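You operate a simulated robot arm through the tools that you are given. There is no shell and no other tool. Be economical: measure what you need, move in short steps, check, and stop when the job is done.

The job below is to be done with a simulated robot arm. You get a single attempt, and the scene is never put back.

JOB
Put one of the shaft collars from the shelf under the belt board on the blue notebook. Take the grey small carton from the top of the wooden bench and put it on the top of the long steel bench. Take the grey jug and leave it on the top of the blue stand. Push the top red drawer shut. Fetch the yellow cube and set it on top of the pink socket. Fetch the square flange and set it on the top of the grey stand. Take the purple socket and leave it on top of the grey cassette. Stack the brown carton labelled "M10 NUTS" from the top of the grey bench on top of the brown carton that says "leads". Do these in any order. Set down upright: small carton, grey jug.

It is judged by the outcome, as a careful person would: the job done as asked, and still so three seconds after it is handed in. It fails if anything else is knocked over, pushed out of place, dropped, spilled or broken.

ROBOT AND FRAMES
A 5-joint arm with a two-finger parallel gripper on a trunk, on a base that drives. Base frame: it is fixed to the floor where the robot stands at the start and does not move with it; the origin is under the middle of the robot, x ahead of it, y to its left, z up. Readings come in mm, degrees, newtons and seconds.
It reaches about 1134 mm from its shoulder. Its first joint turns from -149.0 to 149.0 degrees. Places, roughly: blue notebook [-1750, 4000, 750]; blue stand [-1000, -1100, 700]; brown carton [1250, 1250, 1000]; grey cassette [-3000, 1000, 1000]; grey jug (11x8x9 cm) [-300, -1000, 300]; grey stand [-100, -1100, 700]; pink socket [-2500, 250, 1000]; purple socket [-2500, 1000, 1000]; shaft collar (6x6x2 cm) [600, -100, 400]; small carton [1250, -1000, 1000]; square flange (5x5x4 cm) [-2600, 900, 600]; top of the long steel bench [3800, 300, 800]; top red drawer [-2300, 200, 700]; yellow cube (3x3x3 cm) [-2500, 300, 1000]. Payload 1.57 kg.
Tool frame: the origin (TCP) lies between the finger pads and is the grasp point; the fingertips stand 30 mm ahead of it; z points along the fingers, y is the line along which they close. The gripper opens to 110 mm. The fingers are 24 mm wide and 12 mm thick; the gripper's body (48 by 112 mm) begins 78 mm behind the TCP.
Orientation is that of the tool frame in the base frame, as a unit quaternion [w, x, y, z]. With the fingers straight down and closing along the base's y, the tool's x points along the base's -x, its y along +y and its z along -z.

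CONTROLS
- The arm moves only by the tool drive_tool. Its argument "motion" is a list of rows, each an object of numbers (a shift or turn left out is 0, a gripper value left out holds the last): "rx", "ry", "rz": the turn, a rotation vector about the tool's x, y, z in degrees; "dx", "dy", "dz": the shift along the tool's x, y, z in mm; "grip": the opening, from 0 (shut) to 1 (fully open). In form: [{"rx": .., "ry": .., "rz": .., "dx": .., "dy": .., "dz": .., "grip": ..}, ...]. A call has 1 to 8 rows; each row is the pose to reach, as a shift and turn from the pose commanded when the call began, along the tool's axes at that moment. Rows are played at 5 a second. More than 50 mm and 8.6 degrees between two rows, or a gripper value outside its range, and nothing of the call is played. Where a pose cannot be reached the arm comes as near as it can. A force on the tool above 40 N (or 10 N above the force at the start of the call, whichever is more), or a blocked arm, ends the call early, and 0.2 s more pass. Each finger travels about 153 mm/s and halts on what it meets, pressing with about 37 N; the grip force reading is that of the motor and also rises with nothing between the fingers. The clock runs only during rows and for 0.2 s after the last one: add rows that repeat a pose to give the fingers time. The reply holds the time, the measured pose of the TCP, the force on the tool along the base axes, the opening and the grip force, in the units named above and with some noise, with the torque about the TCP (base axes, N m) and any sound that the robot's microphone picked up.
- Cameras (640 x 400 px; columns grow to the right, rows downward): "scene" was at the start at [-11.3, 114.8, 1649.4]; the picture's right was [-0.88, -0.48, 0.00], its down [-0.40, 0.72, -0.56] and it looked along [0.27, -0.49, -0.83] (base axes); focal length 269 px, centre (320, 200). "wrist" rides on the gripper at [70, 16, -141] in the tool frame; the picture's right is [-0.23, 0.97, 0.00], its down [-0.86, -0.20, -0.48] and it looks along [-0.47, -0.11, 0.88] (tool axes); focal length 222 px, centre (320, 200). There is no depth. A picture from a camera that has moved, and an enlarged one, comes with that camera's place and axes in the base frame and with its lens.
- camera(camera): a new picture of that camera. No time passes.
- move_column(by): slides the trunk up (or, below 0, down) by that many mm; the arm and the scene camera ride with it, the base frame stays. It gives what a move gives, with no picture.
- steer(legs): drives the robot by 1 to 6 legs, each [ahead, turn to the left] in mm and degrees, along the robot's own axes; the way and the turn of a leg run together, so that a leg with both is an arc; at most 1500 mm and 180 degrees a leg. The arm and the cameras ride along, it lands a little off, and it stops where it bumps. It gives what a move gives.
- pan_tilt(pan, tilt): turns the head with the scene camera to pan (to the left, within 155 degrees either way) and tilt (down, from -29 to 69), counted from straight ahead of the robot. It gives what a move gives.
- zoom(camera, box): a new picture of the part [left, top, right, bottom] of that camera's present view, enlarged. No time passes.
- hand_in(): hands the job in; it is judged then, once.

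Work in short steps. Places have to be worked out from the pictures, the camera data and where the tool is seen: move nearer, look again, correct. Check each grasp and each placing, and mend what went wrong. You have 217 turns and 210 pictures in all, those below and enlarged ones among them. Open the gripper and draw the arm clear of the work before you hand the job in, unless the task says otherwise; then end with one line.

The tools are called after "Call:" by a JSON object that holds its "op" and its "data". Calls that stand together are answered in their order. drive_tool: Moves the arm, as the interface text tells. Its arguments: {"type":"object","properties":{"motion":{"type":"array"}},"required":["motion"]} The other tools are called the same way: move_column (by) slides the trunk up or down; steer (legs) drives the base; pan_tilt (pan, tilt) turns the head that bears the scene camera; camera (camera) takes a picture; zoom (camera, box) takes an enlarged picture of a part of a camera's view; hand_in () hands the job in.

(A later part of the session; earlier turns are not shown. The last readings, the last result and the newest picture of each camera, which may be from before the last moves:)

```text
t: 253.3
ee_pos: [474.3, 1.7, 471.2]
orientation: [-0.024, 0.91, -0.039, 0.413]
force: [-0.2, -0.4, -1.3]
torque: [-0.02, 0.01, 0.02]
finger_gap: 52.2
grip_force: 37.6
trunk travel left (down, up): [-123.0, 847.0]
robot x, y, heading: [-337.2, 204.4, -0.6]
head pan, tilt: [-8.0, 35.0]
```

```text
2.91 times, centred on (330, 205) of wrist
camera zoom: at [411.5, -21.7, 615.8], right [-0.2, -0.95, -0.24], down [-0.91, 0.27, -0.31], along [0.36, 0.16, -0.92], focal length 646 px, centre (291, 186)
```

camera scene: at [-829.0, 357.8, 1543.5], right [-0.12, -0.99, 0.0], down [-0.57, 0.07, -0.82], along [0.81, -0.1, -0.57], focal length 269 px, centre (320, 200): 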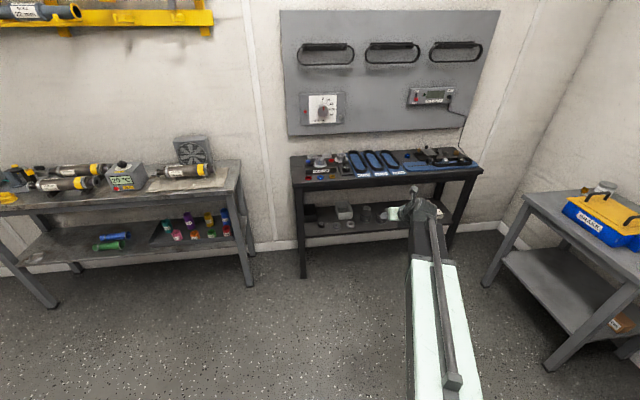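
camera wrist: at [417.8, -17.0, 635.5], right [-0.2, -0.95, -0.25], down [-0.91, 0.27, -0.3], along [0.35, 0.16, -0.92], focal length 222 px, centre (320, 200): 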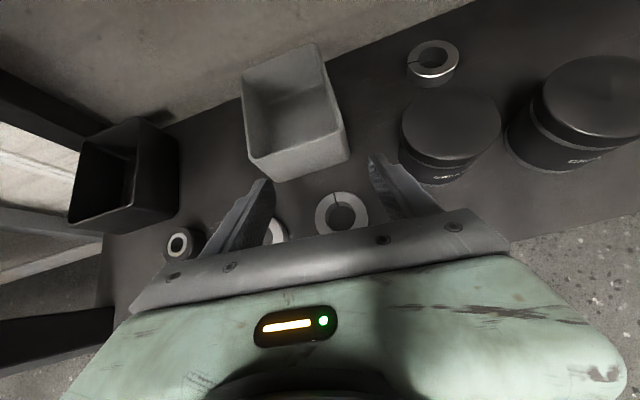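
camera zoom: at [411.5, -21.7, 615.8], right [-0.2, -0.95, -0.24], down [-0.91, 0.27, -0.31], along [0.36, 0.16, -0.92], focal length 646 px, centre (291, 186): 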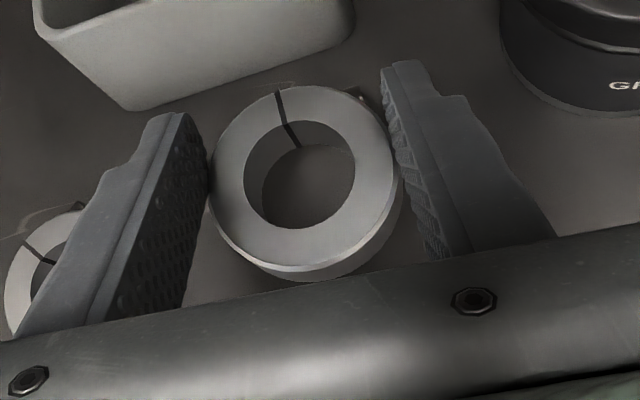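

Collar held level. Backing out, raising, retracting the boom somewhat, then heading for the doorway to find the notebook.

Call:
{"op": "steer", "data": {"legs": [[-300, 0]]}}

Call:
{"op": "move_column", "data": {"by": 400}}

Call:
{"op": "drive_tool", "data": {"motion": [{"dx": -30, "dz": -33}, {"dx": -60, "dz": -66}, {"dx": -90, "dz": -99}, {"dx": -120, "dz": -133}]}}

Call:
{"op": "steer", "data": {"legs": [[0, 85], [1300, 0]]}}

Call:
{"op": "pan_tilt", "data": {"pan": 0, "tilt": 15}}

Call:
{"op": "camera", "data": {"camera": "scene"}}

```text
t: 255.3
ee_pos: [172.5, 7.6, 470.3]
orientation: [-0.024, 0.91, -0.039, 0.413]
force: [0.2, -0.5, -1.2]
torque: [0.0, 0.03, -0.02]
finger_gap: 52.3
grip_force: 37.1
trunk travel left (down, up): [-123.0, 847.0]
robot x, y, heading: [-638.3, 208.0, -0.5]
head pan, tilt: [-8.0, 35.0]
```

```text
t: 259.1
ee_pos: [171.9, 9.6, 870.8]
orientation: [-0.024, 0.91, -0.038, 0.412]
force: [-0.6, 0.6, -0.2]
torque: [0.02, -0.03, 0.0]
finger_gap: 51.9
grip_force: 37.2
trunk travel left (down, up): [-523.0, 447.0]
robot x, y, heading: [-641.5, 206.6, -0.6]
head pan, tilt: [-8.0, 35.0]
```

```text
t: 260.1
ee_pos: [62.4, -11.6, 870.2]
orientation: [-0.024, 0.91, -0.039, 0.412]
force: [0.6, -0.4, -0.9]
torque: [-0.01, 0.04, 0.01]
finger_gap: 52.0
grip_force: 37.3
out of reach, approached as far as the arm can: row 3, 4
trunk travel left (down, up): [-523.0, 447.0]
robot x, y, heading: [-638.3, 206.7, -0.6]
head pan, tilt: [-8.0, 35.0]
```

```text
t: 270.4
ee_pos: [-246.5, 2184.5, 871.4]
orientation: [-0.296, 0.697, 0.587, 0.286]
force: [-0.3, 0.3, -1.0]
torque: [0.01, -0.03, 0.0]
finger_gap: 51.6
grip_force: 36.8
trunk travel left (down, up): [-523.0, 447.0]
robot x, y, heading: [-522.2, 1498.6, 84.4]
head pan, tilt: [-8.0, 35.0]
```

```text
t: 271.2
ee_pos: [-248.2, 2185.8, 869.6]
orientation: [-0.296, 0.697, 0.586, 0.287]
force: [1.1, -0.6, -0.8]
torque: [-0.01, -0.02, 0.02]
finger_gap: 51.8
grip_force: 37.3
trunk travel left (down, up): [-523.0, 447.0]
robot x, y, heading: [-523.2, 1497.6, 84.6]
head pan, tilt: [0.0, 15.0]
```

```text
85 pictures are left
camera scene: at [-688.9, 1564.5, 1554.7], right [1.0, -0.09, 0.0], down [-0.02, -0.26, -0.97], along [0.09, 0.96, -0.26], focal length 269 px, centre (320, 200)
```

scene: 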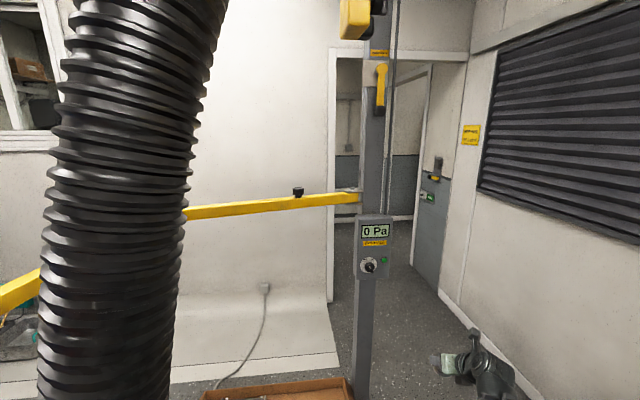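

A pillar stands at ≈(-300,2790); the lane to the door is right of it. Centring the arm and driving diagonally into that lane.

Call:
{"op": "drive_tool", "data": {"motion": [{"dy": -45}, {"dy": -90}, {"dy": -135}, {"dy": -180}, {"dy": -220}]}}

Call:
{"op": "steer", "data": {"legs": [[0, -31], [1100, 0], [0, 36]]}}

Call:
{"op": "pan_tilt", "data": {"pan": 0, "tilt": 22}}

Call:
{"op": "camera", "data": {"camera": "scene"}}

```text
t: 272.4
ee_pos: [-422.0, 2246.0, 870.7]
orientation: [-0.307, 0.684, 0.6, 0.279]
force: [-0.1, 0.3, -1.4]
torque: [0.02, 0.0, 0.02]
finger_gap: 51.8
grip_force: 36.9
out of reach, approached as far as the arm can: row 1, 2, 3, 4, 5
trunk travel left (down, up): [-523.0, 447.0]
robot x, y, heading: [-523.4, 1500.5, 84.7]
head pan, tilt: [0.0, 15.0]
```

```text
t: 281.2
ee_pos: [167.4, 3136.3, 871.2]
orientation: [-0.319, 0.657, 0.63, 0.265]
force: [0.0, -0.1, -0.3]
torque: [0.01, 0.01, 0.06]
finger_gap: 51.6
grip_force: 36.8
trunk travel left (down, up): [-523.0, 447.0]
robot x, y, heading: [130.4, 2386.0, 89.0]
head pan, tilt: [0.0, 15.0]
```

```text
t: 281.9
ee_pos: [168.0, 3137.5, 870.4]
orientation: [-0.32, 0.657, 0.629, 0.265]
force: [0.3, 0.4, -1.4]
torque: [0.01, -0.02, 0.0]
finger_gap: 51.5
grip_force: 37.4
trunk travel left (down, up): [-523.0, 447.0]
robot x, y, heading: [131.1, 2387.7, 89.2]
head pan, tilt: [0.0, 22.0]
```

```text
84 pictures are left
camera scene: at [-37.7, 2435.8, 1543.4], right [1.0, -0.02, 0.0], down [-0.01, -0.37, -0.93], along [0.02, 0.93, -0.37], focal length 269 px, centre (320, 200)
```

scene: 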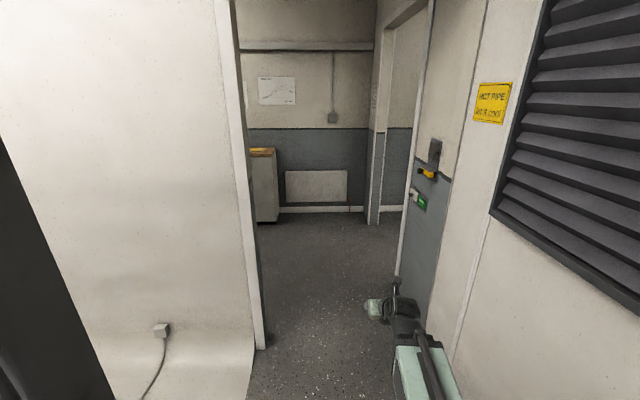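

Doorway is clear (x from −390 to ≈680). Driving through and looking left and right.

Call:
{"op": "steer", "data": {"legs": [[1500, 1], [350, 0]]}}

Call:
{"op": "pan_tilt", "data": {"pan": 80, "tilt": 22}}

Call:
{"op": "camera", "data": {"camera": "scene"}}

Call:
{"op": "pan_tilt", "data": {"pan": -75, "tilt": 22}}

Call:
{"op": "camera", "data": {"camera": "scene"}}

```text
t: 291.2
ee_pos: [189.4, 4979.1, 871.6]
orientation: [-0.322, 0.653, 0.632, 0.264]
force: [0.4, -0.8, -1.4]
torque: [0.03, 0.04, -0.01]
finger_gap: 51.6
grip_force: 37.0
trunk travel left (down, up): [-523.0, 447.0]
robot x, y, heading: [161.0, 4225.0, 89.5]
head pan, tilt: [0.0, 22.0]
```

```text
t: 292.7
ee_pos: [190.0, 4978.5, 871.4]
orientation: [-0.321, 0.654, 0.632, 0.264]
force: [0.0, 0.5, -1.7]
torque: [0.0, 0.01, 0.0]
finger_gap: 51.2
grip_force: 37.2
trunk travel left (down, up): [-523.0, 447.0]
robot x, y, heading: [156.5, 4228.5, 89.7]
head pan, tilt: [80.0, 22.0]
```

```text
83 pictures are left
camera scene: at [-102.3, 4200.6, 1543.4], right [0.18, 0.98, 0.0], down [0.37, -0.07, -0.93], along [-0.91, 0.17, -0.37], focal length 269 px, centre (320, 200)
```

scene: 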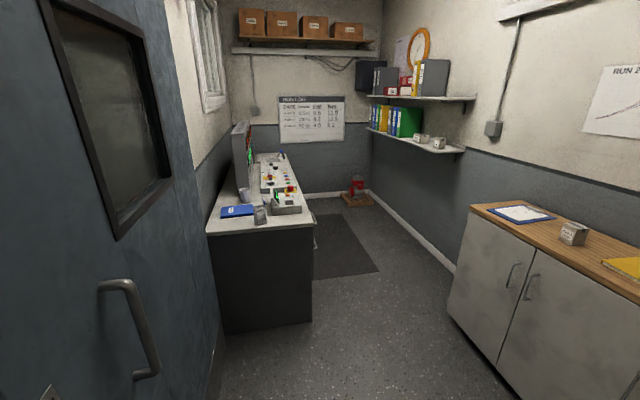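

```text
t: 295.1
ee_pos: [189.9, 4979.1, 871.2]
orientation: [-0.321, 0.654, 0.632, 0.264]
force: [0.1, 0.8, -1.2]
torque: [0.03, 0.01, 0.02]
finger_gap: 51.3
grip_force: 37.3
trunk travel left (down, up): [-523.0, 447.0]
robot x, y, heading: [161.5, 4229.6, 89.2]
head pan, tilt: [-75.0, 22.0]
```

```text
82 pictures are left
camera scene: at [78.8, 4206.6, 1543.4], right [0.25, -0.97, 0.0], down [-0.36, -0.09, -0.93], along [0.9, 0.23, -0.37], focal length 269 px, centre (320, 200)
```

scene: 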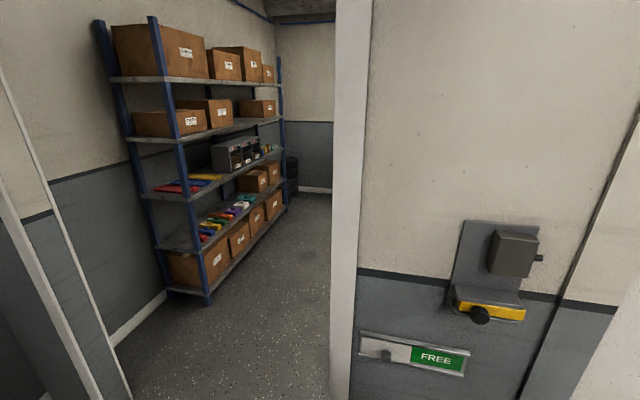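

The blue notebook is on the control desk to the left (≈(-1850,3950)). Turning left and driving toward it.

Call:
{"op": "steer", "data": {"legs": [[0, 91], [800, 0]]}}

Call:
{"op": "pan_tilt", "data": {"pan": 10, "tilt": 38}}

Call:
{"op": "camera", "data": {"camera": "scene"}}

Call:
{"op": "camera", "data": {"camera": "wrist"}}

```text
t: 303.2
ee_pos: [-1387.3, 4209.6, 870.7]
orientation: [-0.414, -0.003, 0.909, -0.048]
force: [0.0, 0.4, -1.0]
torque: [0.0, 0.01, 0.0]
finger_gap: 51.3
grip_force: 36.8
trunk travel left (down, up): [-523.0, 447.0]
robot x, y, heading: [-632.1, 4206.3, -178.7]
head pan, tilt: [-75.0, 22.0]
```

```text
t: 304.8
ee_pos: [-1387.6, 4210.6, 871.5]
orientation: [-0.413, -0.002, 0.909, -0.048]
force: [0.1, 1.2, 0.3]
torque: [0.01, 0.0, 0.03]
finger_gap: 51.3
grip_force: 37.0
trunk travel left (down, up): [-523.0, 447.0]
robot x, y, heading: [-633.0, 4206.0, -178.8]
head pan, tilt: [10.0, 38.0]
```

```text
81 pictures are left
camera scene: at [-671.0, 4020.1, 1518.2], right [-0.2, 0.98, 0.0], down [0.6, 0.12, -0.79], along [-0.77, -0.15, -0.62], focal length 269 px, centre (320, 200)
```

scene: 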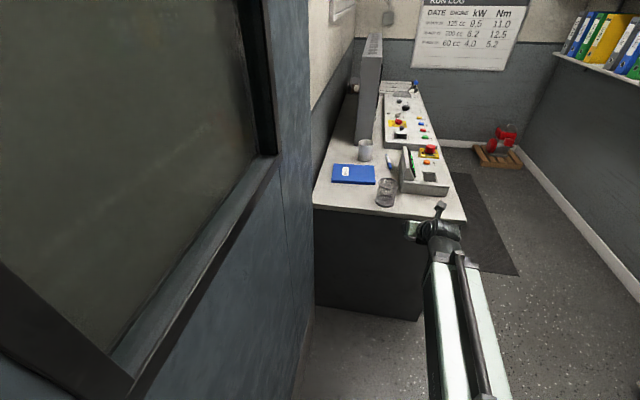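

```text
80 pictures are left
camera wrist: at [-1327.9, 4240.9, 1016.0], right [0.11, 0.96, -0.25], down [0.93, -0.19, -0.31], along [-0.35, -0.2, -0.92], focal length 222 px, centre (320, 200)
```

wrist: 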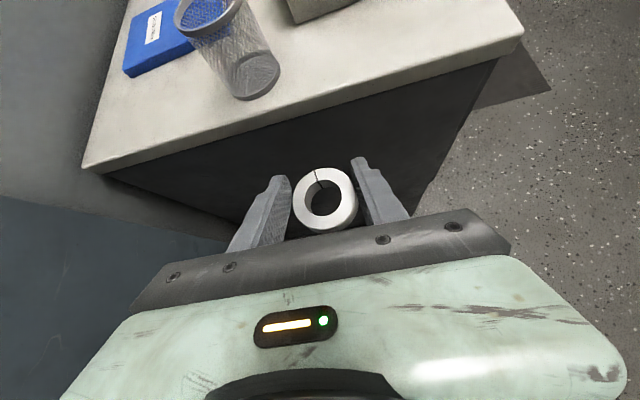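

Notebook centre ≈(-1863,3955), z≈765; a glass stands front-right of it. Turning 10° left and driving 330 mm, then looking again.

Call:
{"op": "steer", "data": {"legs": [[0, 10.3], [330, 0]]}}

Call:
{"op": "camera", "data": {"camera": "wrist"}}

Call:
{"op": "camera", "data": {"camera": "scene"}}

```text
t: 307.9
ee_pos: [-1694.1, 4011.7, 873.1]
orientation: [-0.407, -0.084, 0.905, -0.087]
force: [-0.2, 0.3, -1.4]
torque: [0.0, 0.0, -0.03]
finger_gap: 51.0
grip_force: 37.2
trunk travel left (down, up): [-523.0, 447.0]
robot x, y, heading: [-952.3, 4138.3, -168.1]
head pan, tilt: [10.0, 38.0]
stopped in leg 2: the robot was blocked; the commanded pose is now the measured one
```

```text
79 pictures are left
camera wrist: at [-1642.1, 4052.4, 1017.6], right [-0.07, 0.96, -0.26], down [0.95, -0.02, -0.31], along [-0.31, -0.27, -0.91], focal length 222 px, centre (320, 200)
```

wrist: 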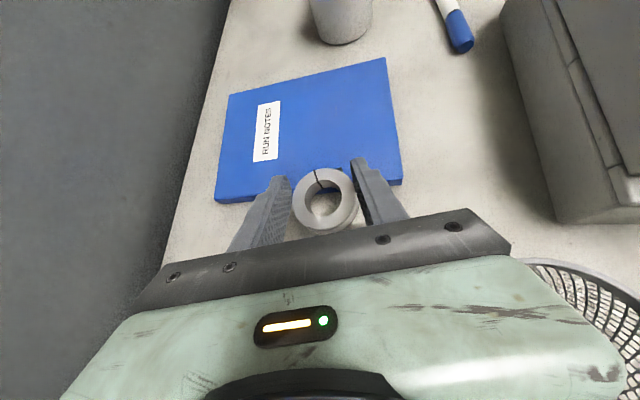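

```text
78 pictures are left
camera scene: at [-953.9, 3953.3, 1518.6], right [-0.39, 0.92, 0.0], down [0.57, 0.24, -0.79], along [-0.73, -0.31, -0.62], focal length 269 px, centre (320, 200)
```

scene: 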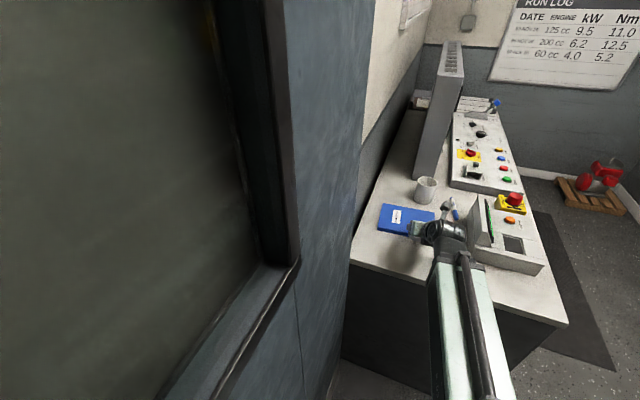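

Base is blocked by the door leaf, but the arm can reach: extending the arm over the notebook (away from the mesh cup).

Call:
{"op": "drive_tool", "data": {"motion": [{"dx": 27, "dy": -7, "dz": 33}, {"dx": 55, "dy": -14, "dz": 66}, {"dx": 83, "dy": -21, "dz": 98}, {"dx": 83, "dy": -21, "dz": 98}]}}

Call:
{"op": "camera", "data": {"camera": "wrist"}}

```text
t: 308.9
ee_pos: [-1816.1, 3972.2, 874.3]
orientation: [-0.408, -0.092, 0.904, -0.093]
force: [0.3, 0.5, -1.4]
torque: [-0.03, 0.01, 0.01]
finger_gap: 50.8
grip_force: 37.1
out of reach, approached as far as the arm can: row 2, 3, 4
trunk travel left (down, up): [-523.0, 447.0]
robot x, y, heading: [-955.6, 4136.8, -168.2]
head pan, tilt: [10.0, 38.0]
```

```text
77 pictures are left
camera wrist: at [-1763.9, 4016.6, 1018.3], right [-0.09, 0.96, -0.26], down [0.95, 0.0, -0.32], along [-0.3, -0.28, -0.91], focal length 222 px, centre (320, 200)
```

wrist: 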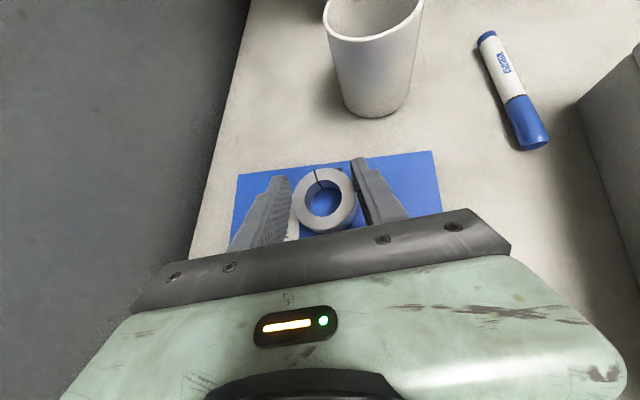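

Collar is over the notebook's middle. Lowering in steps.

Call:
{"op": "move_column", "data": {"by": -48}}

Call:
{"op": "camera", "data": {"camera": "wrist"}}

```text
t: 309.5
ee_pos: [-1817.0, 3971.8, 853.0]
orientation: [-0.415, -0.091, 0.9, -0.094]
force: [7.4, 0.3, 20.6]
torque: [0.09, -0.33, -0.03]
finger_gap: 52.1
grip_force: 36.7
trunk travel left (down, up): [-498.0, 472.0]
robot x, y, heading: [-953.3, 4141.2, -168.1]
head pan, tilt: [10.0, 38.0]
stopped: the force on the tool passed its limit at 42 N (the readings are from after the stop); the commanded pose is now the measured one
```

```text
76 pictures are left
camera wrist: at [-1763.2, 4016.3, 996.1], right [-0.09, 0.96, -0.26], down [0.94, 0.0, -0.33], along [-0.32, -0.28, -0.91], focal length 222 px, centre (320, 200)
```

wrist: 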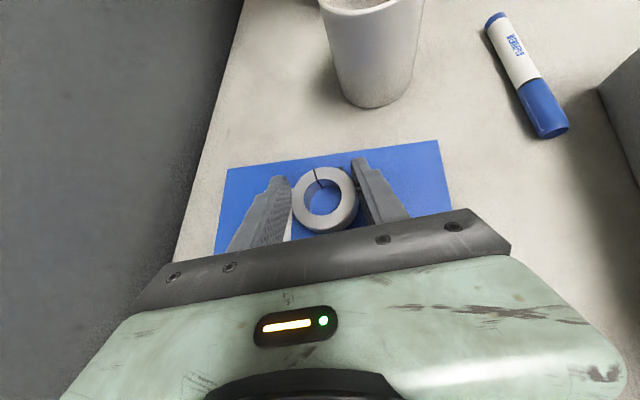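

Touchdown on the notebook (higher than I thought, z≈816); collar lies fully on it. Releasing.

Call:
{"op": "move_column", "data": {"by": 2}}

Call:
{"op": "drive_tool", "data": {"motion": [{"grip": 0.5}, {"grip": 0.55}, {"grip": 0.62}, {"grip": 0.66}]}}

Call:
{"op": "move_column", "data": {"by": 130}}

Call:
{"op": "camera", "data": {"camera": "wrist"}}

```text
t: 310.0
ee_pos: [-1817.5, 3972.7, 852.3]
orientation: [-0.414, -0.091, 0.901, -0.094]
force: [0.2, -0.1, 2.8]
torque: [-0.04, 0.06, 0.0]
finger_gap: 51.9
grip_force: 37.2
trunk travel left (down, up): [-500.0, 470.0]
robot x, y, heading: [-958.9, 4142.3, -167.6]
head pan, tilt: [10.0, 38.0]
```

```text
t: 311.0
ee_pos: [-1819.3, 3972.3, 854.1]
orientation: [-0.414, -0.091, 0.901, -0.094]
force: [0.2, 0.4, 0.0]
torque: [-0.01, 0.0, 0.01]
finger_gap: 72.5
grip_force: 0.0
trunk travel left (down, up): [-500.0, 470.0]
robot x, y, heading: [-955.9, 4139.9, -168.3]
head pan, tilt: [10.0, 38.0]
```

```text
t: 312.6
ee_pos: [-1820.0, 3972.4, 982.3]
orientation: [-0.414, -0.09, 0.901, -0.092]
force: [-0.5, 0.5, 0.3]
torque: [-0.04, -0.01, -0.01]
finger_gap: 72.8
grip_force: 0.1
trunk travel left (down, up): [-630.0, 340.0]
robot x, y, heading: [-955.9, 4137.5, -168.2]
head pan, tilt: [10.0, 38.0]
```

```text
75 pictures are left
camera wrist: at [-1765.6, 4016.3, 1126.1], right [-0.09, 0.96, -0.26], down [0.95, 0.0, -0.33], along [-0.31, -0.28, -0.91], focal length 222 px, centre (320, 200)
```

wrist: 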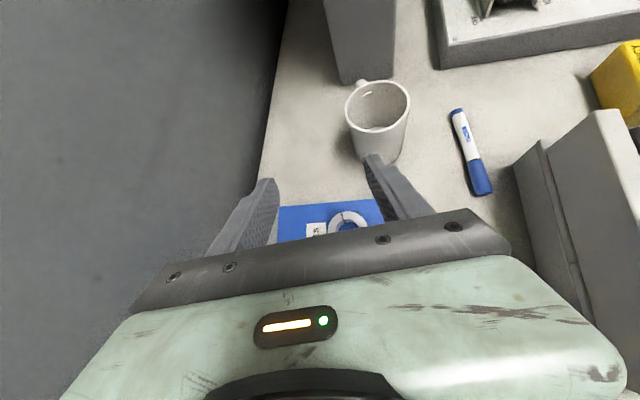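

Collar is on the notebook. Retracting, reversing to the corridor and heading toward the right-hand opening for the carton jobs.

Call:
{"op": "drive_tool", "data": {"motion": [{"dx": -30, "dz": -33}, {"dx": -60, "dz": -66}, {"dx": -90, "dz": -99}, {"dx": -120, "dz": -132}]}}

Call:
{"op": "steer", "data": {"legs": [[-900, 0], [0, -122], [660, 0], [0, -70]]}}

Call:
{"op": "pan_tilt", "data": {"pan": 0, "tilt": 20}}

Call:
{"op": "camera", "data": {"camera": "scene"}}

```text
t: 313.6
ee_pos: [-1695.9, 4002.5, 982.4]
orientation: [-0.411, -0.091, 0.902, -0.093]
force: [-0.4, -0.7, -0.7]
torque: [0.03, -0.01, 0.02]
finger_gap: 72.3
grip_force: 0.0
out of reach, approached as far as the arm can: row 3, 4
trunk travel left (down, up): [-630.0, 340.0]
robot x, y, heading: [-954.0, 4139.9, -168.1]
head pan, tilt: [10.0, 38.0]
```

```text
t: 327.7
ee_pos: [584.1, 5552.1, 981.0]
orientation: [-0.246, 0.803, 0.423, 0.34]
force: [-27.7, 17.0, 7.9]
torque: [0.33, 0.07, 0.95]
finger_gap: 43.2
grip_force: 0.1
trunk travel left (down, up): [-630.0, 340.0]
robot x, y, heading: [162.3, 4930.4, 58.1]
head pan, tilt: [10.0, 38.0]
stopped in leg 4: the force on the tool passed its limit at 60 N (the readings are from after the stop); the commanded pose is now the measured one
```

```text
t: 328.5
ee_pos: [584.3, 5550.9, 983.3]
orientation: [-0.245, 0.804, 0.422, 0.341]
force: [-35.2, 13.0, 2.5]
torque: [0.21, 0.41, 0.86]
finger_gap: 39.8
grip_force: 0.0
trunk travel left (down, up): [-630.0, 340.0]
robot x, y, heading: [153.3, 4929.9, 58.3]
head pan, tilt: [0.0, 20.0]
```

```text
74 pictures are left
camera scene: at [34.0, 5064.1, 1653.4], right [0.85, -0.53, 0.0], down [-0.18, -0.29, -0.94], along [0.5, 0.8, -0.34], focal length 269 px, centre (320, 200)
```

scene: 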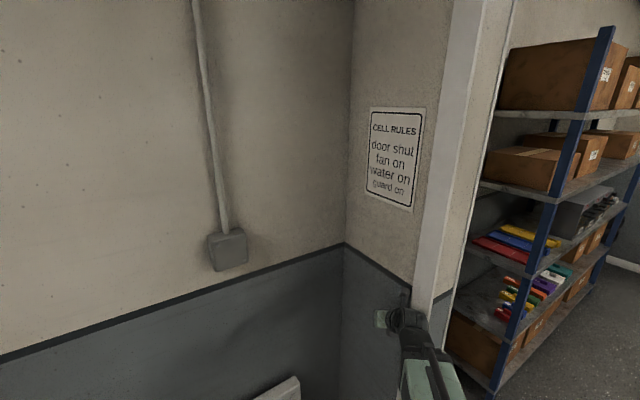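

The gripper brushed a wall corner while turning. Turning back, reversing 250 mm, then turning.

Call:
{"op": "steer", "data": {"legs": [[0, 12], [-260, 0], [0, -70]]}}

Call:
{"op": "camera", "data": {"camera": "scene"}}

```text
t: 334.1
ee_pos: [821.5, 4659.5, 981.4]
orientation: [-0.051, 0.907, -0.016, 0.417]
force: [0.4, -0.4, 0.3]
torque: [-0.01, -0.04, 0.0]
finger_gap: 72.5
grip_force: 0.0
trunk travel left (down, up): [-630.0, 340.0]
robot x, y, heading: [66.7, 4698.8, 1.4]
head pan, tilt: [0.0, 20.0]
```

```text
73 pictures are left
camera scene: at [112.8, 4873.8, 1654.0], right [0.02, -1.0, 0.0], down [-0.34, -0.01, -0.94], along [0.94, 0.02, -0.34], focal length 269 px, centre (320, 200)
```

scene: 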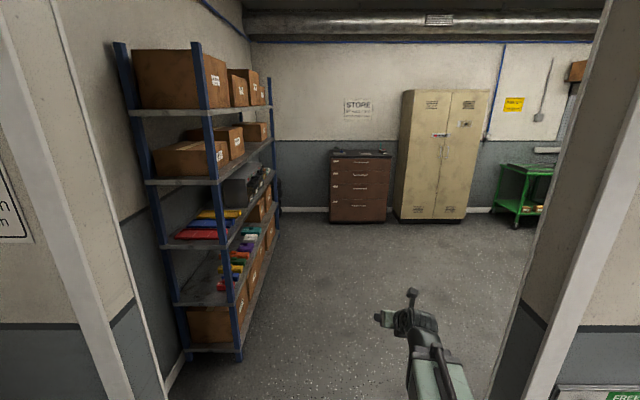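

Driving into the storeroom and looking to the right.

Call:
{"op": "steer", "data": {"legs": [[1500, -1.4], [400, 0]]}}

Call:
{"op": "pan_tilt", "data": {"pan": -90, "tilt": 20}}

Call:
{"op": "camera", "data": {"camera": "scene"}}

Call:
{"op": "pan_tilt", "data": {"pan": -35, "tilt": 20}}

Call:
{"op": "camera", "data": {"camera": "scene"}}

```text
t: 343.6
ee_pos: [2705.8, 4678.0, 980.2]
orientation: [-0.048, 0.908, -0.022, 0.417]
force: [-0.5, -0.4, -0.4]
torque: [0.03, 0.0, -0.02]
finger_gap: 72.6
grip_force: 0.0
trunk travel left (down, up): [-630.0, 340.0]
robot x, y, heading: [1953.1, 4730.0, 0.8]
head pan, tilt: [0.0, 20.0]
```

```text
t: 345.2
ee_pos: [2704.4, 4676.9, 981.8]
orientation: [-0.048, 0.907, -0.022, 0.417]
force: [-0.2, -0.1, -0.2]
torque: [0.01, 0.0, -0.01]
finger_gap: 72.4
grip_force: 0.1
trunk travel left (down, up): [-630.0, 340.0]
robot x, y, heading: [1953.5, 4728.2, 0.6]
head pan, tilt: [-90.0, 20.0]
```

```text
72 pictures are left
camera scene: at [1907.7, 4804.1, 1654.0], right [-1.0, -0.01, 0.0], down [0.0, 0.34, -0.94], along [0.01, -0.94, -0.34], focal length 269 px, centre (320, 200)
```

scene: 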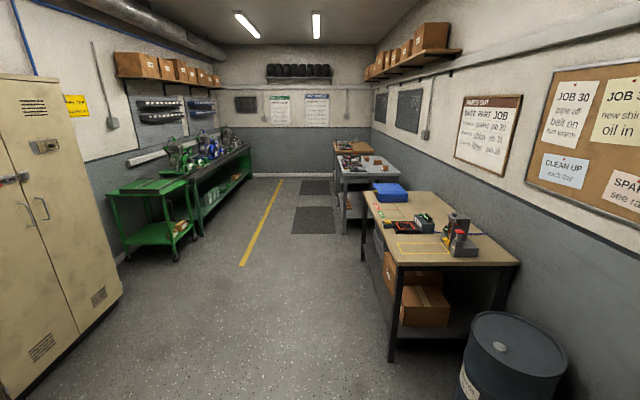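

```text
t: 346.5
ee_pos: [2704.6, 4677.1, 980.5]
orientation: [-0.049, 0.908, -0.022, 0.416]
force: [0.1, 0.1, -0.7]
torque: [-0.02, 0.0, 0.01]
finger_gap: 72.8
grip_force: 0.1
trunk travel left (down, up): [-630.0, 340.0]
robot x, y, heading: [1958.1, 4730.8, 0.7]
head pan, tilt: [-35.0, 20.0]
```

```text
71 pictures are left
camera scene: at [1983.3, 4844.8, 1654.0], right [-0.56, -0.83, 0.0], down [-0.28, 0.19, -0.94], along [0.78, -0.53, -0.34], focal length 269 px, centre (320, 200)
```

scene: 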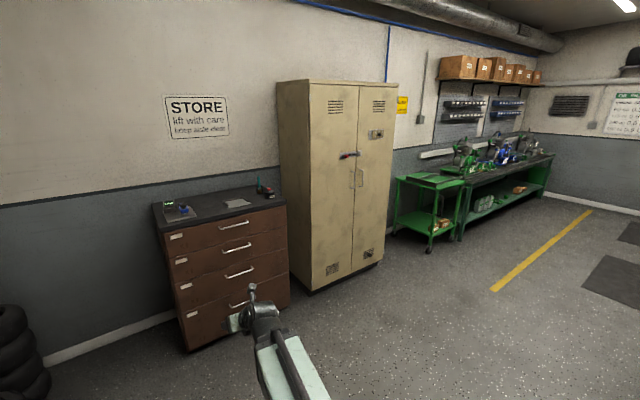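

The benches line the right side (x≈1250), the long steel bench on the left. Driving down the middle of the room.

Call:
{"op": "steer", "data": {"legs": [[150, 0], [0, -90.7], [1500, 0], [1400, 0]]}}

Call:
{"op": "pan_tilt", "data": {"pan": -50, "tilt": 30}}

Call:
{"op": "camera", "data": {"camera": "scene"}}

Call:
{"op": "pan_tilt", "data": {"pan": 45, "tilt": 30}}

Call:
{"op": "camera", "data": {"camera": "scene"}}

```text
t: 365.4
ee_pos: [2026.4, 1057.4, 979.4]
orientation: [-0.262, -0.623, 0.66, -0.327]
force: [0.0, -0.4, -0.2]
torque: [-0.03, -0.05, -0.01]
finger_gap: 72.5
grip_force: 0.0
trunk travel left (down, up): [-630.0, 340.0]
robot x, y, heading: [2086.5, 1807.5, -90.3]
head pan, tilt: [-35.0, 20.0]
```

```text
t: 366.2
ee_pos: [2024.5, 1055.7, 981.4]
orientation: [-0.263, -0.622, 0.66, -0.328]
force: [-0.1, 0.2, 0.1]
torque: [-0.01, 0.04, 0.0]
finger_gap: 72.5
grip_force: 0.0
trunk travel left (down, up): [-630.0, 340.0]
robot x, y, heading: [2084.7, 1805.3, -90.5]
head pan, tilt: [-50.0, 30.0]
```

```text
70 pictures are left
camera scene: at [2188.2, 1792.0, 1638.0], right [-0.64, 0.77, 0.0], down [0.38, 0.32, -0.87], along [-0.67, -0.55, -0.5], focal length 269 px, centre (320, 200)
```

scene: 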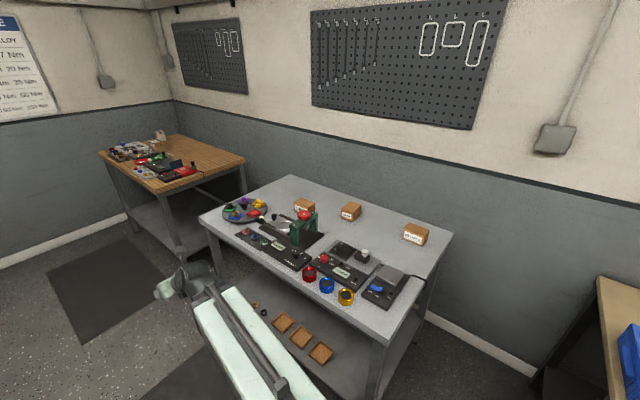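

```text
t: 367.9
ee_pos: [2026.7, 1056.1, 981.1]
orientation: [-0.262, -0.623, 0.66, -0.328]
force: [0.5, -0.2, -0.2]
torque: [0.0, 0.0, -0.01]
finger_gap: 72.7
grip_force: 0.1
trunk travel left (down, up): [-630.0, 340.0]
robot x, y, heading: [2088.7, 1804.9, -90.7]
head pan, tilt: [45.0, 30.0]
```

```text
69 pictures are left
camera scene: at [2321.4, 1785.3, 1637.9], right [-0.71, -0.7, 0.0], down [-0.35, 0.36, -0.87], along [0.61, -0.62, -0.5], focal length 269 px, centre (320, 200)
```

scene: 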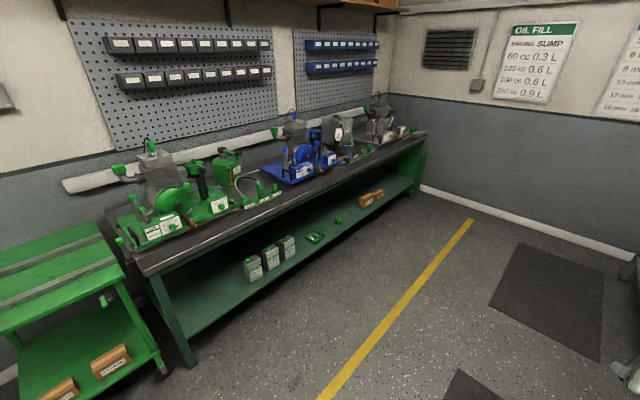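

Panning back to zoom in on the cartons and wooden bench.

Call:
{"op": "pan_tilt", "data": {"pan": -50, "tilt": 30}}

Call:
{"op": "zoom", "data": {"camera": "scene", "box": [270, 180, 450, 290]}}

Call:
{"op": "zoom", "data": {"camera": "scene", "box": [95, 115, 255, 215]}}

```text
t: 369.6
ee_pos: [2025.5, 1055.0, 980.5]
orientation: [-0.263, -0.623, 0.66, -0.328]
force: [1.4, -0.1, 0.4]
torque: [-0.04, 0.02, 0.01]
finger_gap: 72.8
grip_force: 0.1
trunk travel left (down, up): [-630.0, 340.0]
robot x, y, heading: [2086.9, 1804.5, -90.6]
head pan, tilt: [-50.0, 30.0]
```

```text
3.56 times, centred on (360, 235) of scene
camera zoom: at [2188.2, 1792.0, 1637.9], right [-0.64, 0.77, 0.0], down [0.39, 0.32, -0.87], along [-0.67, -0.55, -0.5], focal length 955 px, centre (178, 76)
```

zoom: 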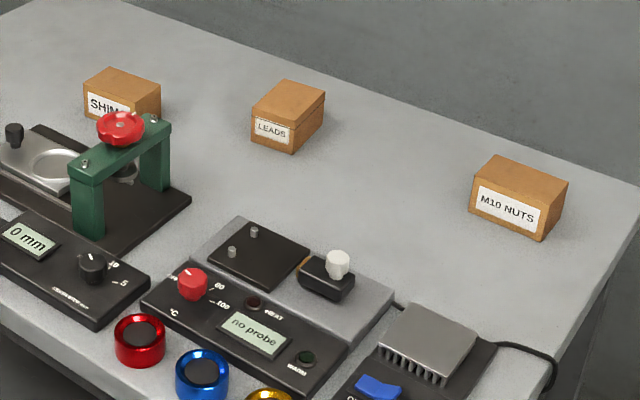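

```text
4.00 times, centred on (175, 165) of scene
camera zoom: at [2188.2, 1792.0, 1637.9], right [-0.64, 0.77, 0.0], down [0.39, 0.32, -0.87], along [-0.67, -0.55, -0.5], focal length 1075 px, centre (900, 340)
```

zoom: 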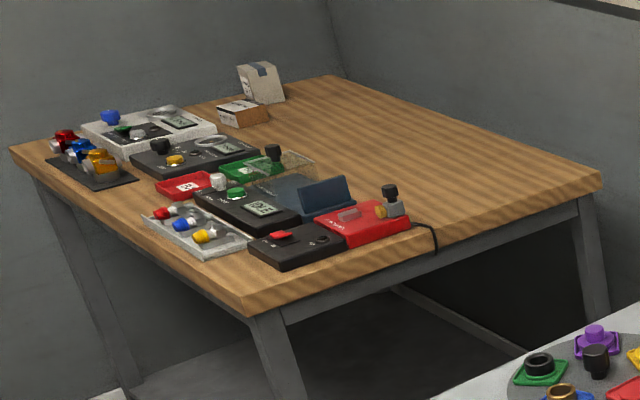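

M10 NUTS ≈(1215,1515) and LEADS ≈(1235,1210) on the grey bench. Raising the arm, making the tool vertical, then positioning the base at (2075,1400) facing the bench.

Call:
{"op": "move_column", "data": {"by": 330}}

Call:
{"op": "drive_tool", "data": {"motion": [{"ry": -8}, {"ry": -16}, {"ry": -24}, {"ry": -32}, {"ry": -40}, {"ry": -47}]}}

Call:
{"op": "steer", "data": {"legs": [[400, 0], [0, -89.4]]}}

Call:
{"op": "camera", "data": {"camera": "wrist"}}

```text
t: 372.9
ee_pos: [2026.6, 1055.9, 1311.2]
orientation: [-0.262, -0.623, 0.66, -0.328]
force: [0.7, 0.0, 0.0]
torque: [0.0, 0.0, -0.03]
finger_gap: 72.6
grip_force: 0.0
trunk travel left (down, up): [-960.0, 10.0]
robot x, y, heading: [2089.7, 1809.8, -90.4]
head pan, tilt: [-50.0, 30.0]
```

```text
t: 374.3
ee_pos: [2021.6, 1055.9, 1229.4]
orientation: [0.024, -0.705, 0.706, -0.054]
force: [-1.0, 0.5, -0.3]
torque: [0.01, 0.01, 0.01]
finger_gap: 72.8
grip_force: 0.1
out of reach, approached as far as the arm can: row 1, 2, 3, 4, 5, 6
trunk travel left (down, up): [-960.0, 10.0]
robot x, y, heading: [2086.5, 1810.3, -90.4]
head pan, tilt: [-50.0, 30.0]
```

```text
t: 380.6
ee_pos: [1334.3, 1467.3, 1229.1]
orientation: [-0.022, -0.002, 0.998, -0.055]
force: [-0.4, -0.8, -1.1]
torque: [0.03, 0.04, -0.01]
finger_gap: 72.6
grip_force: 0.0
trunk travel left (down, up): [-960.0, 10.0]
robot x, y, heading: [2085.5, 1378.5, -179.2]
head pan, tilt: [-50.0, 30.0]
```

```text
66 pictures are left
camera wrist: at [1270.5, 1498.9, 1371.6], right [0.22, 0.97, -0.12], down [0.88, -0.14, 0.46], along [0.43, -0.2, -0.88], focal length 222 px, centre (320, 200)
```

wrist: 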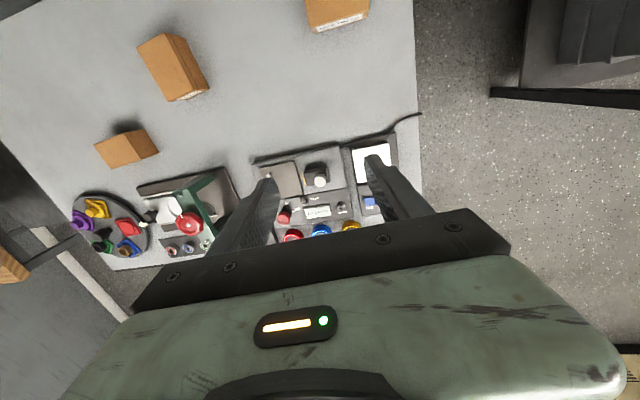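

Correcting the small tool lean and moving over the M10 NUTS carton.

Call:
{"op": "drive_tool", "data": {"motion": [{"rx": -3, "ry": -1.2, "dx": 20, "dy": 8}, {"rx": -6.3, "ry": -2.5, "dx": 45, "dy": 17}, {"rx": -6.3, "ry": -2.5, "dx": 70, "dy": 26}]}}

Call:
{"op": "camera", "data": {"camera": "wrist"}}

```text
t: 381.4
ee_pos: [1263.4, 1492.6, 1226.6]
orientation: [0.001, -0.001, 1.0, 0.001]
force: [0.1, 0.6, -0.1]
torque: [-0.02, 0.01, 0.0]
finger_gap: 72.7
grip_force: 0.0
trunk travel left (down, up): [-960.0, 10.0]
robot x, y, heading: [2084.0, 1378.4, -179.4]
head pan, tilt: [-50.0, 30.0]
```

```text
65 pictures are left
camera wrist: at [1192.4, 1508.5, 1368.8], right [0.22, 0.97, 0.0], down [0.86, -0.2, 0.48], along [0.47, -0.11, -0.88], focal length 222 px, centre (320, 200)
```

wrist: 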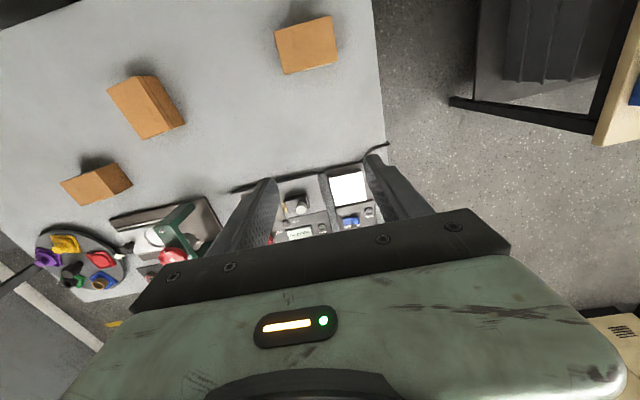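

Triangulated: M10 NUTS top centre ≈(1138,1497,907), about 102 (y)×81 (x); LEADS ≈(1166,1170,914). Driving 50 mm closer, moving above M10 and spinning to close along x.

Call:
{"op": "steer", "data": {"legs": [[50, 0]]}}

Call:
{"op": "drive_tool", "data": {"motion": [{"dx": 9, "rz": -8.5, "grip": 1}, {"dx": 18, "rz": -17}, {"dx": 28, "rz": -25.5}, {"dx": 37, "rz": -34}, {"dx": 46, "rz": -42.5}, {"dx": 56, "rz": -51}, {"dx": 65, "dy": 3, "rz": -59.5}, {"dx": 75, "dy": 5, "rz": -68}]}}

Call:
{"op": "drive_tool", "data": {"motion": [{"rz": -8.5}, {"rz": -17}, {"rz": -21}]}}

Call:
{"op": "camera", "data": {"camera": "wrist"}}

```text
t: 382.3
ee_pos: [1212.8, 1493.0, 1226.4]
orientation: [0.001, -0.001, 1.0, 0.001]
force: [-0.2, 0.1, -0.4]
torque: [0.03, -0.03, -0.04]
finger_gap: 72.6
grip_force: 0.1
trunk travel left (down, up): [-960.0, 10.0]
robot x, y, heading: [2032.1, 1373.1, -179.3]
head pan, tilt: [-50.0, 30.0]
```

```text
t: 384.1
ee_pos: [1139.3, 1498.2, 1227.5]
orientation: [0.001, -0.562, 0.827, 0.0]
force: [-0.3, 0.4, 0.8]
torque: [0.0, 0.01, -0.02]
finger_gap: 110.0
grip_force: 0.1
trunk travel left (down, up): [-960.0, 10.0]
robot x, y, heading: [2035.2, 1375.7, -179.3]
head pan, tilt: [-50.0, 30.0]
```

```text
t: 384.9
ee_pos: [1138.3, 1496.5, 1226.7]
orientation: [0.0, -0.704, 0.711, 0.001]
force: [-0.1, -0.9, -0.7]
torque: [-0.01, -0.01, 0.0]
finger_gap: 109.9
grip_force: 0.1
trunk travel left (down, up): [-960.0, 10.0]
robot x, y, heading: [2033.6, 1373.6, -179.7]
head pan, tilt: [-50.0, 30.0]
```

```text
64 pictures are left
camera wrist: at [1120.7, 1427.1, 1368.9], right [-0.97, 0.24, 0.0], down [0.21, 0.85, 0.48], along [0.11, 0.47, -0.88], focal length 222 px, centre (320, 200)
```

wrist: 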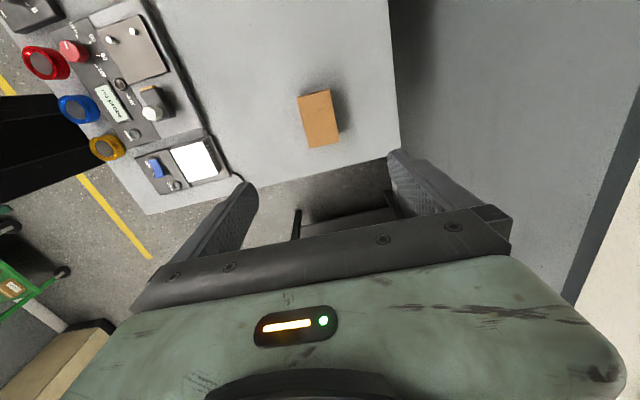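

Centred (carton aligned with my fingers). Lowering in two stages.

Call:
{"op": "move_column", "data": {"by": -260}}

Call:
{"op": "camera", "data": {"camera": "wrist"}}

```text
t: 387.6
ee_pos: [1138.2, 1497.1, 966.5]
orientation: [0.002, -0.703, 0.712, -0.001]
force: [0.1, -0.1, -0.6]
torque: [-0.03, 0.02, -0.04]
finger_gap: 110.1
grip_force: 0.1
trunk travel left (down, up): [-700.0, 270.0]
robot x, y, heading: [2033.5, 1375.3, -179.4]
head pan, tilt: [-50.0, 30.0]
```

```text
63 pictures are left
camera wrist: at [1120.6, 1427.2, 1109.0], right [-0.97, 0.24, 0.0], down [0.21, 0.85, 0.48], along [0.12, 0.47, -0.88], focal length 222 px, centre (320, 200)
```

wrist: 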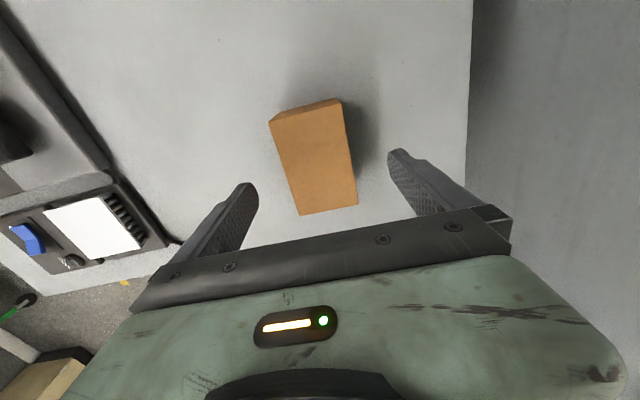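

Call:
{"op": "move_column", "data": {"by": -70}}

Call:
{"op": "camera", "data": {"camera": "wrist"}}

```text
t: 388.6
ee_pos: [1139.3, 1497.3, 896.5]
orientation: [0.001, -0.702, 0.712, 0.001]
force: [0.2, -0.4, -0.3]
torque: [-0.01, -0.03, 0.0]
finger_gap: 110.1
grip_force: 0.1
trunk travel left (down, up): [-630.0, 340.0]
robot x, y, heading: [2034.6, 1377.8, -179.2]
head pan, tilt: [-50.0, 30.0]
```

```text
62 pictures are left
camera wrist: at [1120.7, 1427.2, 1039.0], right [-0.97, 0.24, 0.0], down [0.21, 0.85, 0.48], along [0.12, 0.47, -0.88], focal length 222 px, centre (320, 200)
```

wrist: 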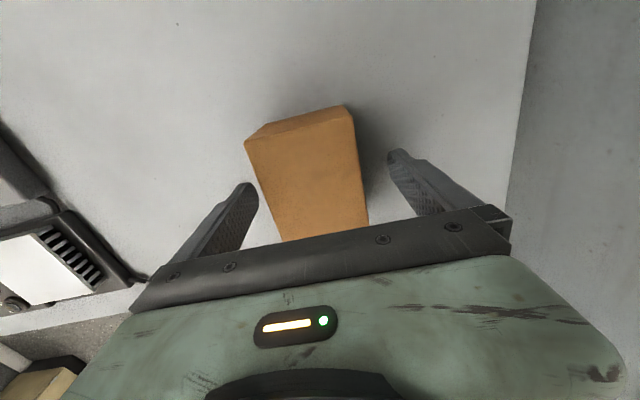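

Carton is between the fingers. Lower 8 mm and grip.

Call:
{"op": "move_column", "data": {"by": -8}}

Call:
{"op": "drive_tool", "data": {"motion": [{"grip": 0.85}, {"grip": 0.7}, {"grip": 0.55}, {"grip": 0.45}, {"grip": 0.45}]}}

Call:
{"op": "move_column", "data": {"by": 200}}

Call:
{"op": "camera", "data": {"camera": "wrist"}}

```text
t: 389.2
ee_pos: [1139.0, 1496.7, 888.1]
orientation: [0.001, -0.702, 0.712, 0.0]
force: [0.1, 0.5, 0.3]
torque: [0.0, -0.01, 0.0]
finger_gap: 110.3
grip_force: 0.1
trunk travel left (down, up): [-622.0, 348.0]
robot x, y, heading: [2038.5, 1376.7, -179.6]
head pan, tilt: [-50.0, 30.0]
```

```text
t: 390.4
ee_pos: [1138.1, 1496.1, 888.7]
orientation: [0.0, -0.702, 0.712, 0.001]
force: [-0.3, 1.2, 0.9]
torque: [-0.07, -0.08, 0.13]
finger_gap: 64.7
grip_force: 37.1
trunk travel left (down, up): [-622.0, 348.0]
robot x, y, heading: [2037.0, 1373.5, -179.3]
head pan, tilt: [-50.0, 30.0]
```

```text
t: 392.6
ee_pos: [1138.2, 1496.7, 1087.8]
orientation: [0.0, -0.702, 0.712, -0.001]
force: [1.1, 0.7, -5.0]
torque: [0.0, 0.03, 0.0]
finger_gap: 64.8
grip_force: 37.1
trunk travel left (down, up): [-822.0, 148.0]
robot x, y, heading: [2036.0, 1373.9, -179.4]
head pan, tilt: [-50.0, 30.0]
```

```text
61 pictures are left
camera wrist: at [1120.1, 1427.2, 1230.5], right [-0.97, 0.24, 0.0], down [0.21, 0.85, 0.48], along [0.12, 0.47, -0.88], focal length 222 px, centre (320, 200)
```

wrist: 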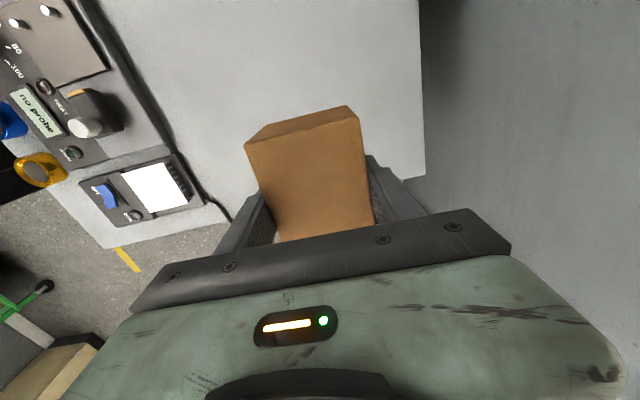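

Held securely. Moving over LEADS at height.

Call:
{"op": "drive_tool", "data": {"motion": [{"dx": 46, "dy": -5}, {"dx": 92, "dy": -10}, {"dx": 138, "dy": -15}, {"dx": 184, "dy": -20}, {"dx": 230, "dy": -24}, {"dx": 270, "dy": -27}]}}

Call:
{"op": "camera", "data": {"camera": "wrist"}}

Call:
{"op": "pan_tilt", "data": {"pan": 5, "tilt": 40}}

Call:
{"op": "camera", "data": {"camera": "scene"}}

```text
t: 394.0
ee_pos: [1160.2, 1225.0, 1087.6]
orientation: [0.002, -0.702, 0.712, 0.001]
force: [0.3, -0.8, -3.5]
torque: [0.0, 0.01, -0.03]
finger_gap: 64.9
grip_force: 36.7
trunk travel left (down, up): [-822.0, 148.0]
robot x, y, heading: [2030.7, 1375.5, -179.0]
head pan, tilt: [-50.0, 30.0]
```

```text
60 pictures are left
camera wrist: at [1141.4, 1155.6, 1230.5], right [-0.97, 0.24, 0.0], down [0.21, 0.85, 0.48], along [0.12, 0.47, -0.88], focal length 222 px, centre (320, 200)
```

wrist: 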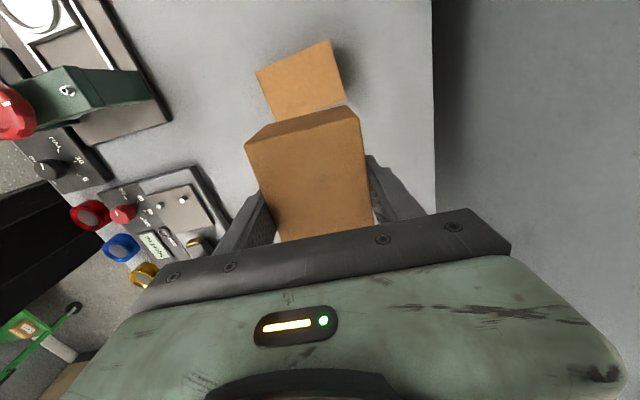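

```text
t: 395.2
ee_pos: [1160.0, 1227.5, 1088.2]
orientation: [0.002, -0.702, 0.712, 0.001]
force: [0.4, 0.4, -4.4]
torque: [-0.02, -0.01, -0.01]
finger_gap: 64.8
grip_force: 36.9
trunk travel left (down, up): [-822.0, 148.0]
robot x, y, heading: [2037.5, 1377.3, -179.5]
head pan, tilt: [5.0, 40.0]
```

```text
59 pictures are left
camera scene: at [1996.6, 1196.6, 1814.5], right [-0.1, 1.0, 0.0], down [0.64, 0.06, -0.77], along [-0.76, -0.07, -0.64], focal length 269 px, centre (320, 200)
```

scene: 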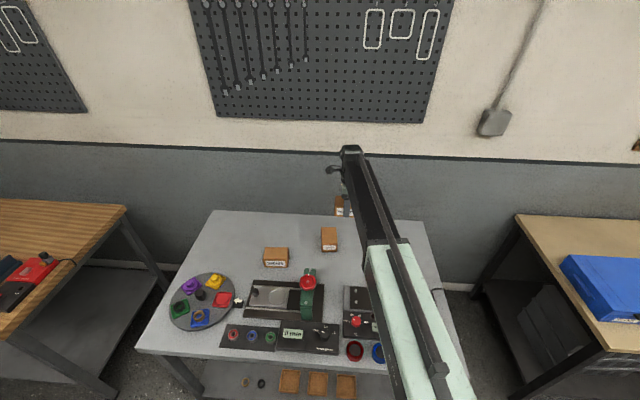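

LEADS spans x 1126–1216, y 1132–1202. Moving the carton over its centre (1171,1167) and lowering in stages.

Call:
{"op": "drive_tool", "data": {"motion": [{"dx": 30, "dy": -6}, {"dx": 59, "dy": -12}, {"dx": 59, "dy": -12}]}}

Call:
{"op": "move_column", "data": {"by": -100}}

Call:
{"op": "camera", "data": {"camera": "wrist"}}

Call:
{"op": "zoom", "data": {"camera": "scene", "box": [260, 150, 400, 260]}}

```text
t: 396.0
ee_pos: [1169.9, 1167.3, 1088.1]
orientation: [0.001, -0.702, 0.712, 0.0]
force: [0.0, 0.0, -4.1]
torque: [-0.03, 0.0, -0.02]
finger_gap: 64.7
grip_force: 37.4
trunk travel left (down, up): [-822.0, 148.0]
robot x, y, heading: [2037.7, 1372.8, -179.3]
head pan, tilt: [5.0, 40.0]
```

```text
t: 397.4
ee_pos: [1170.9, 1167.8, 989.2]
orientation: [0.001, -0.702, 0.712, 0.0]
force: [-0.2, -0.6, -4.5]
torque: [0.0, 0.01, -0.03]
finger_gap: 64.6
grip_force: 37.1
trunk travel left (down, up): [-722.0, 248.0]
robot x, y, heading: [2031.8, 1377.0, -179.3]
head pan, tilt: [5.0, 40.0]
```

```text
58 pictures are left
camera wrist: at [1152.9, 1097.7, 1130.6], right [-0.97, 0.24, 0.0], down [0.21, 0.85, 0.48], along [0.12, 0.47, -0.88], focal length 222 px, centre (320, 200)
```

wrist: 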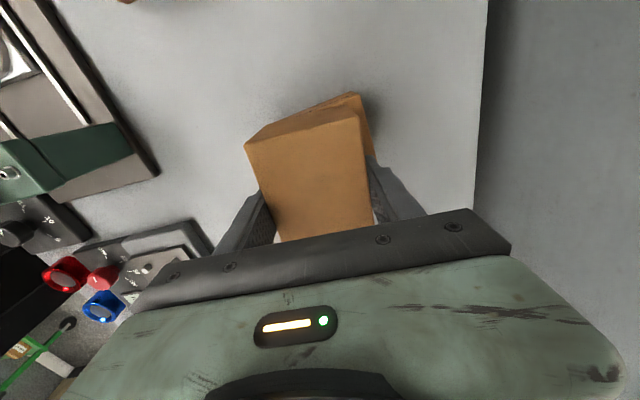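

```text
3.64 times, centred on (330, 205) of scene
camera zoom: at [1996.8, 1196.5, 1714.5], right [-0.1, 1.0, 0.0], down [0.64, 0.06, -0.77], along [-0.76, -0.07, -0.64], focal length 977 px, centre (284, 182)
```

zoom: 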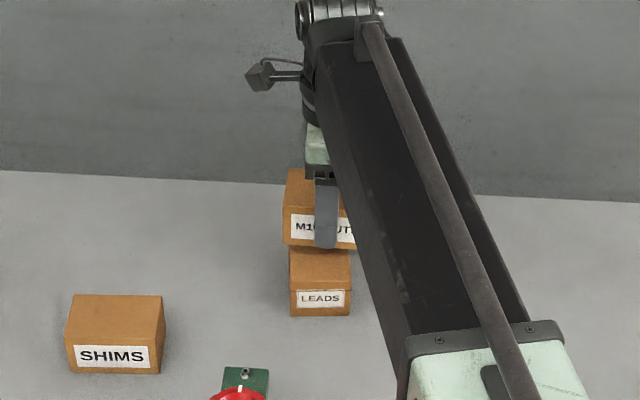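

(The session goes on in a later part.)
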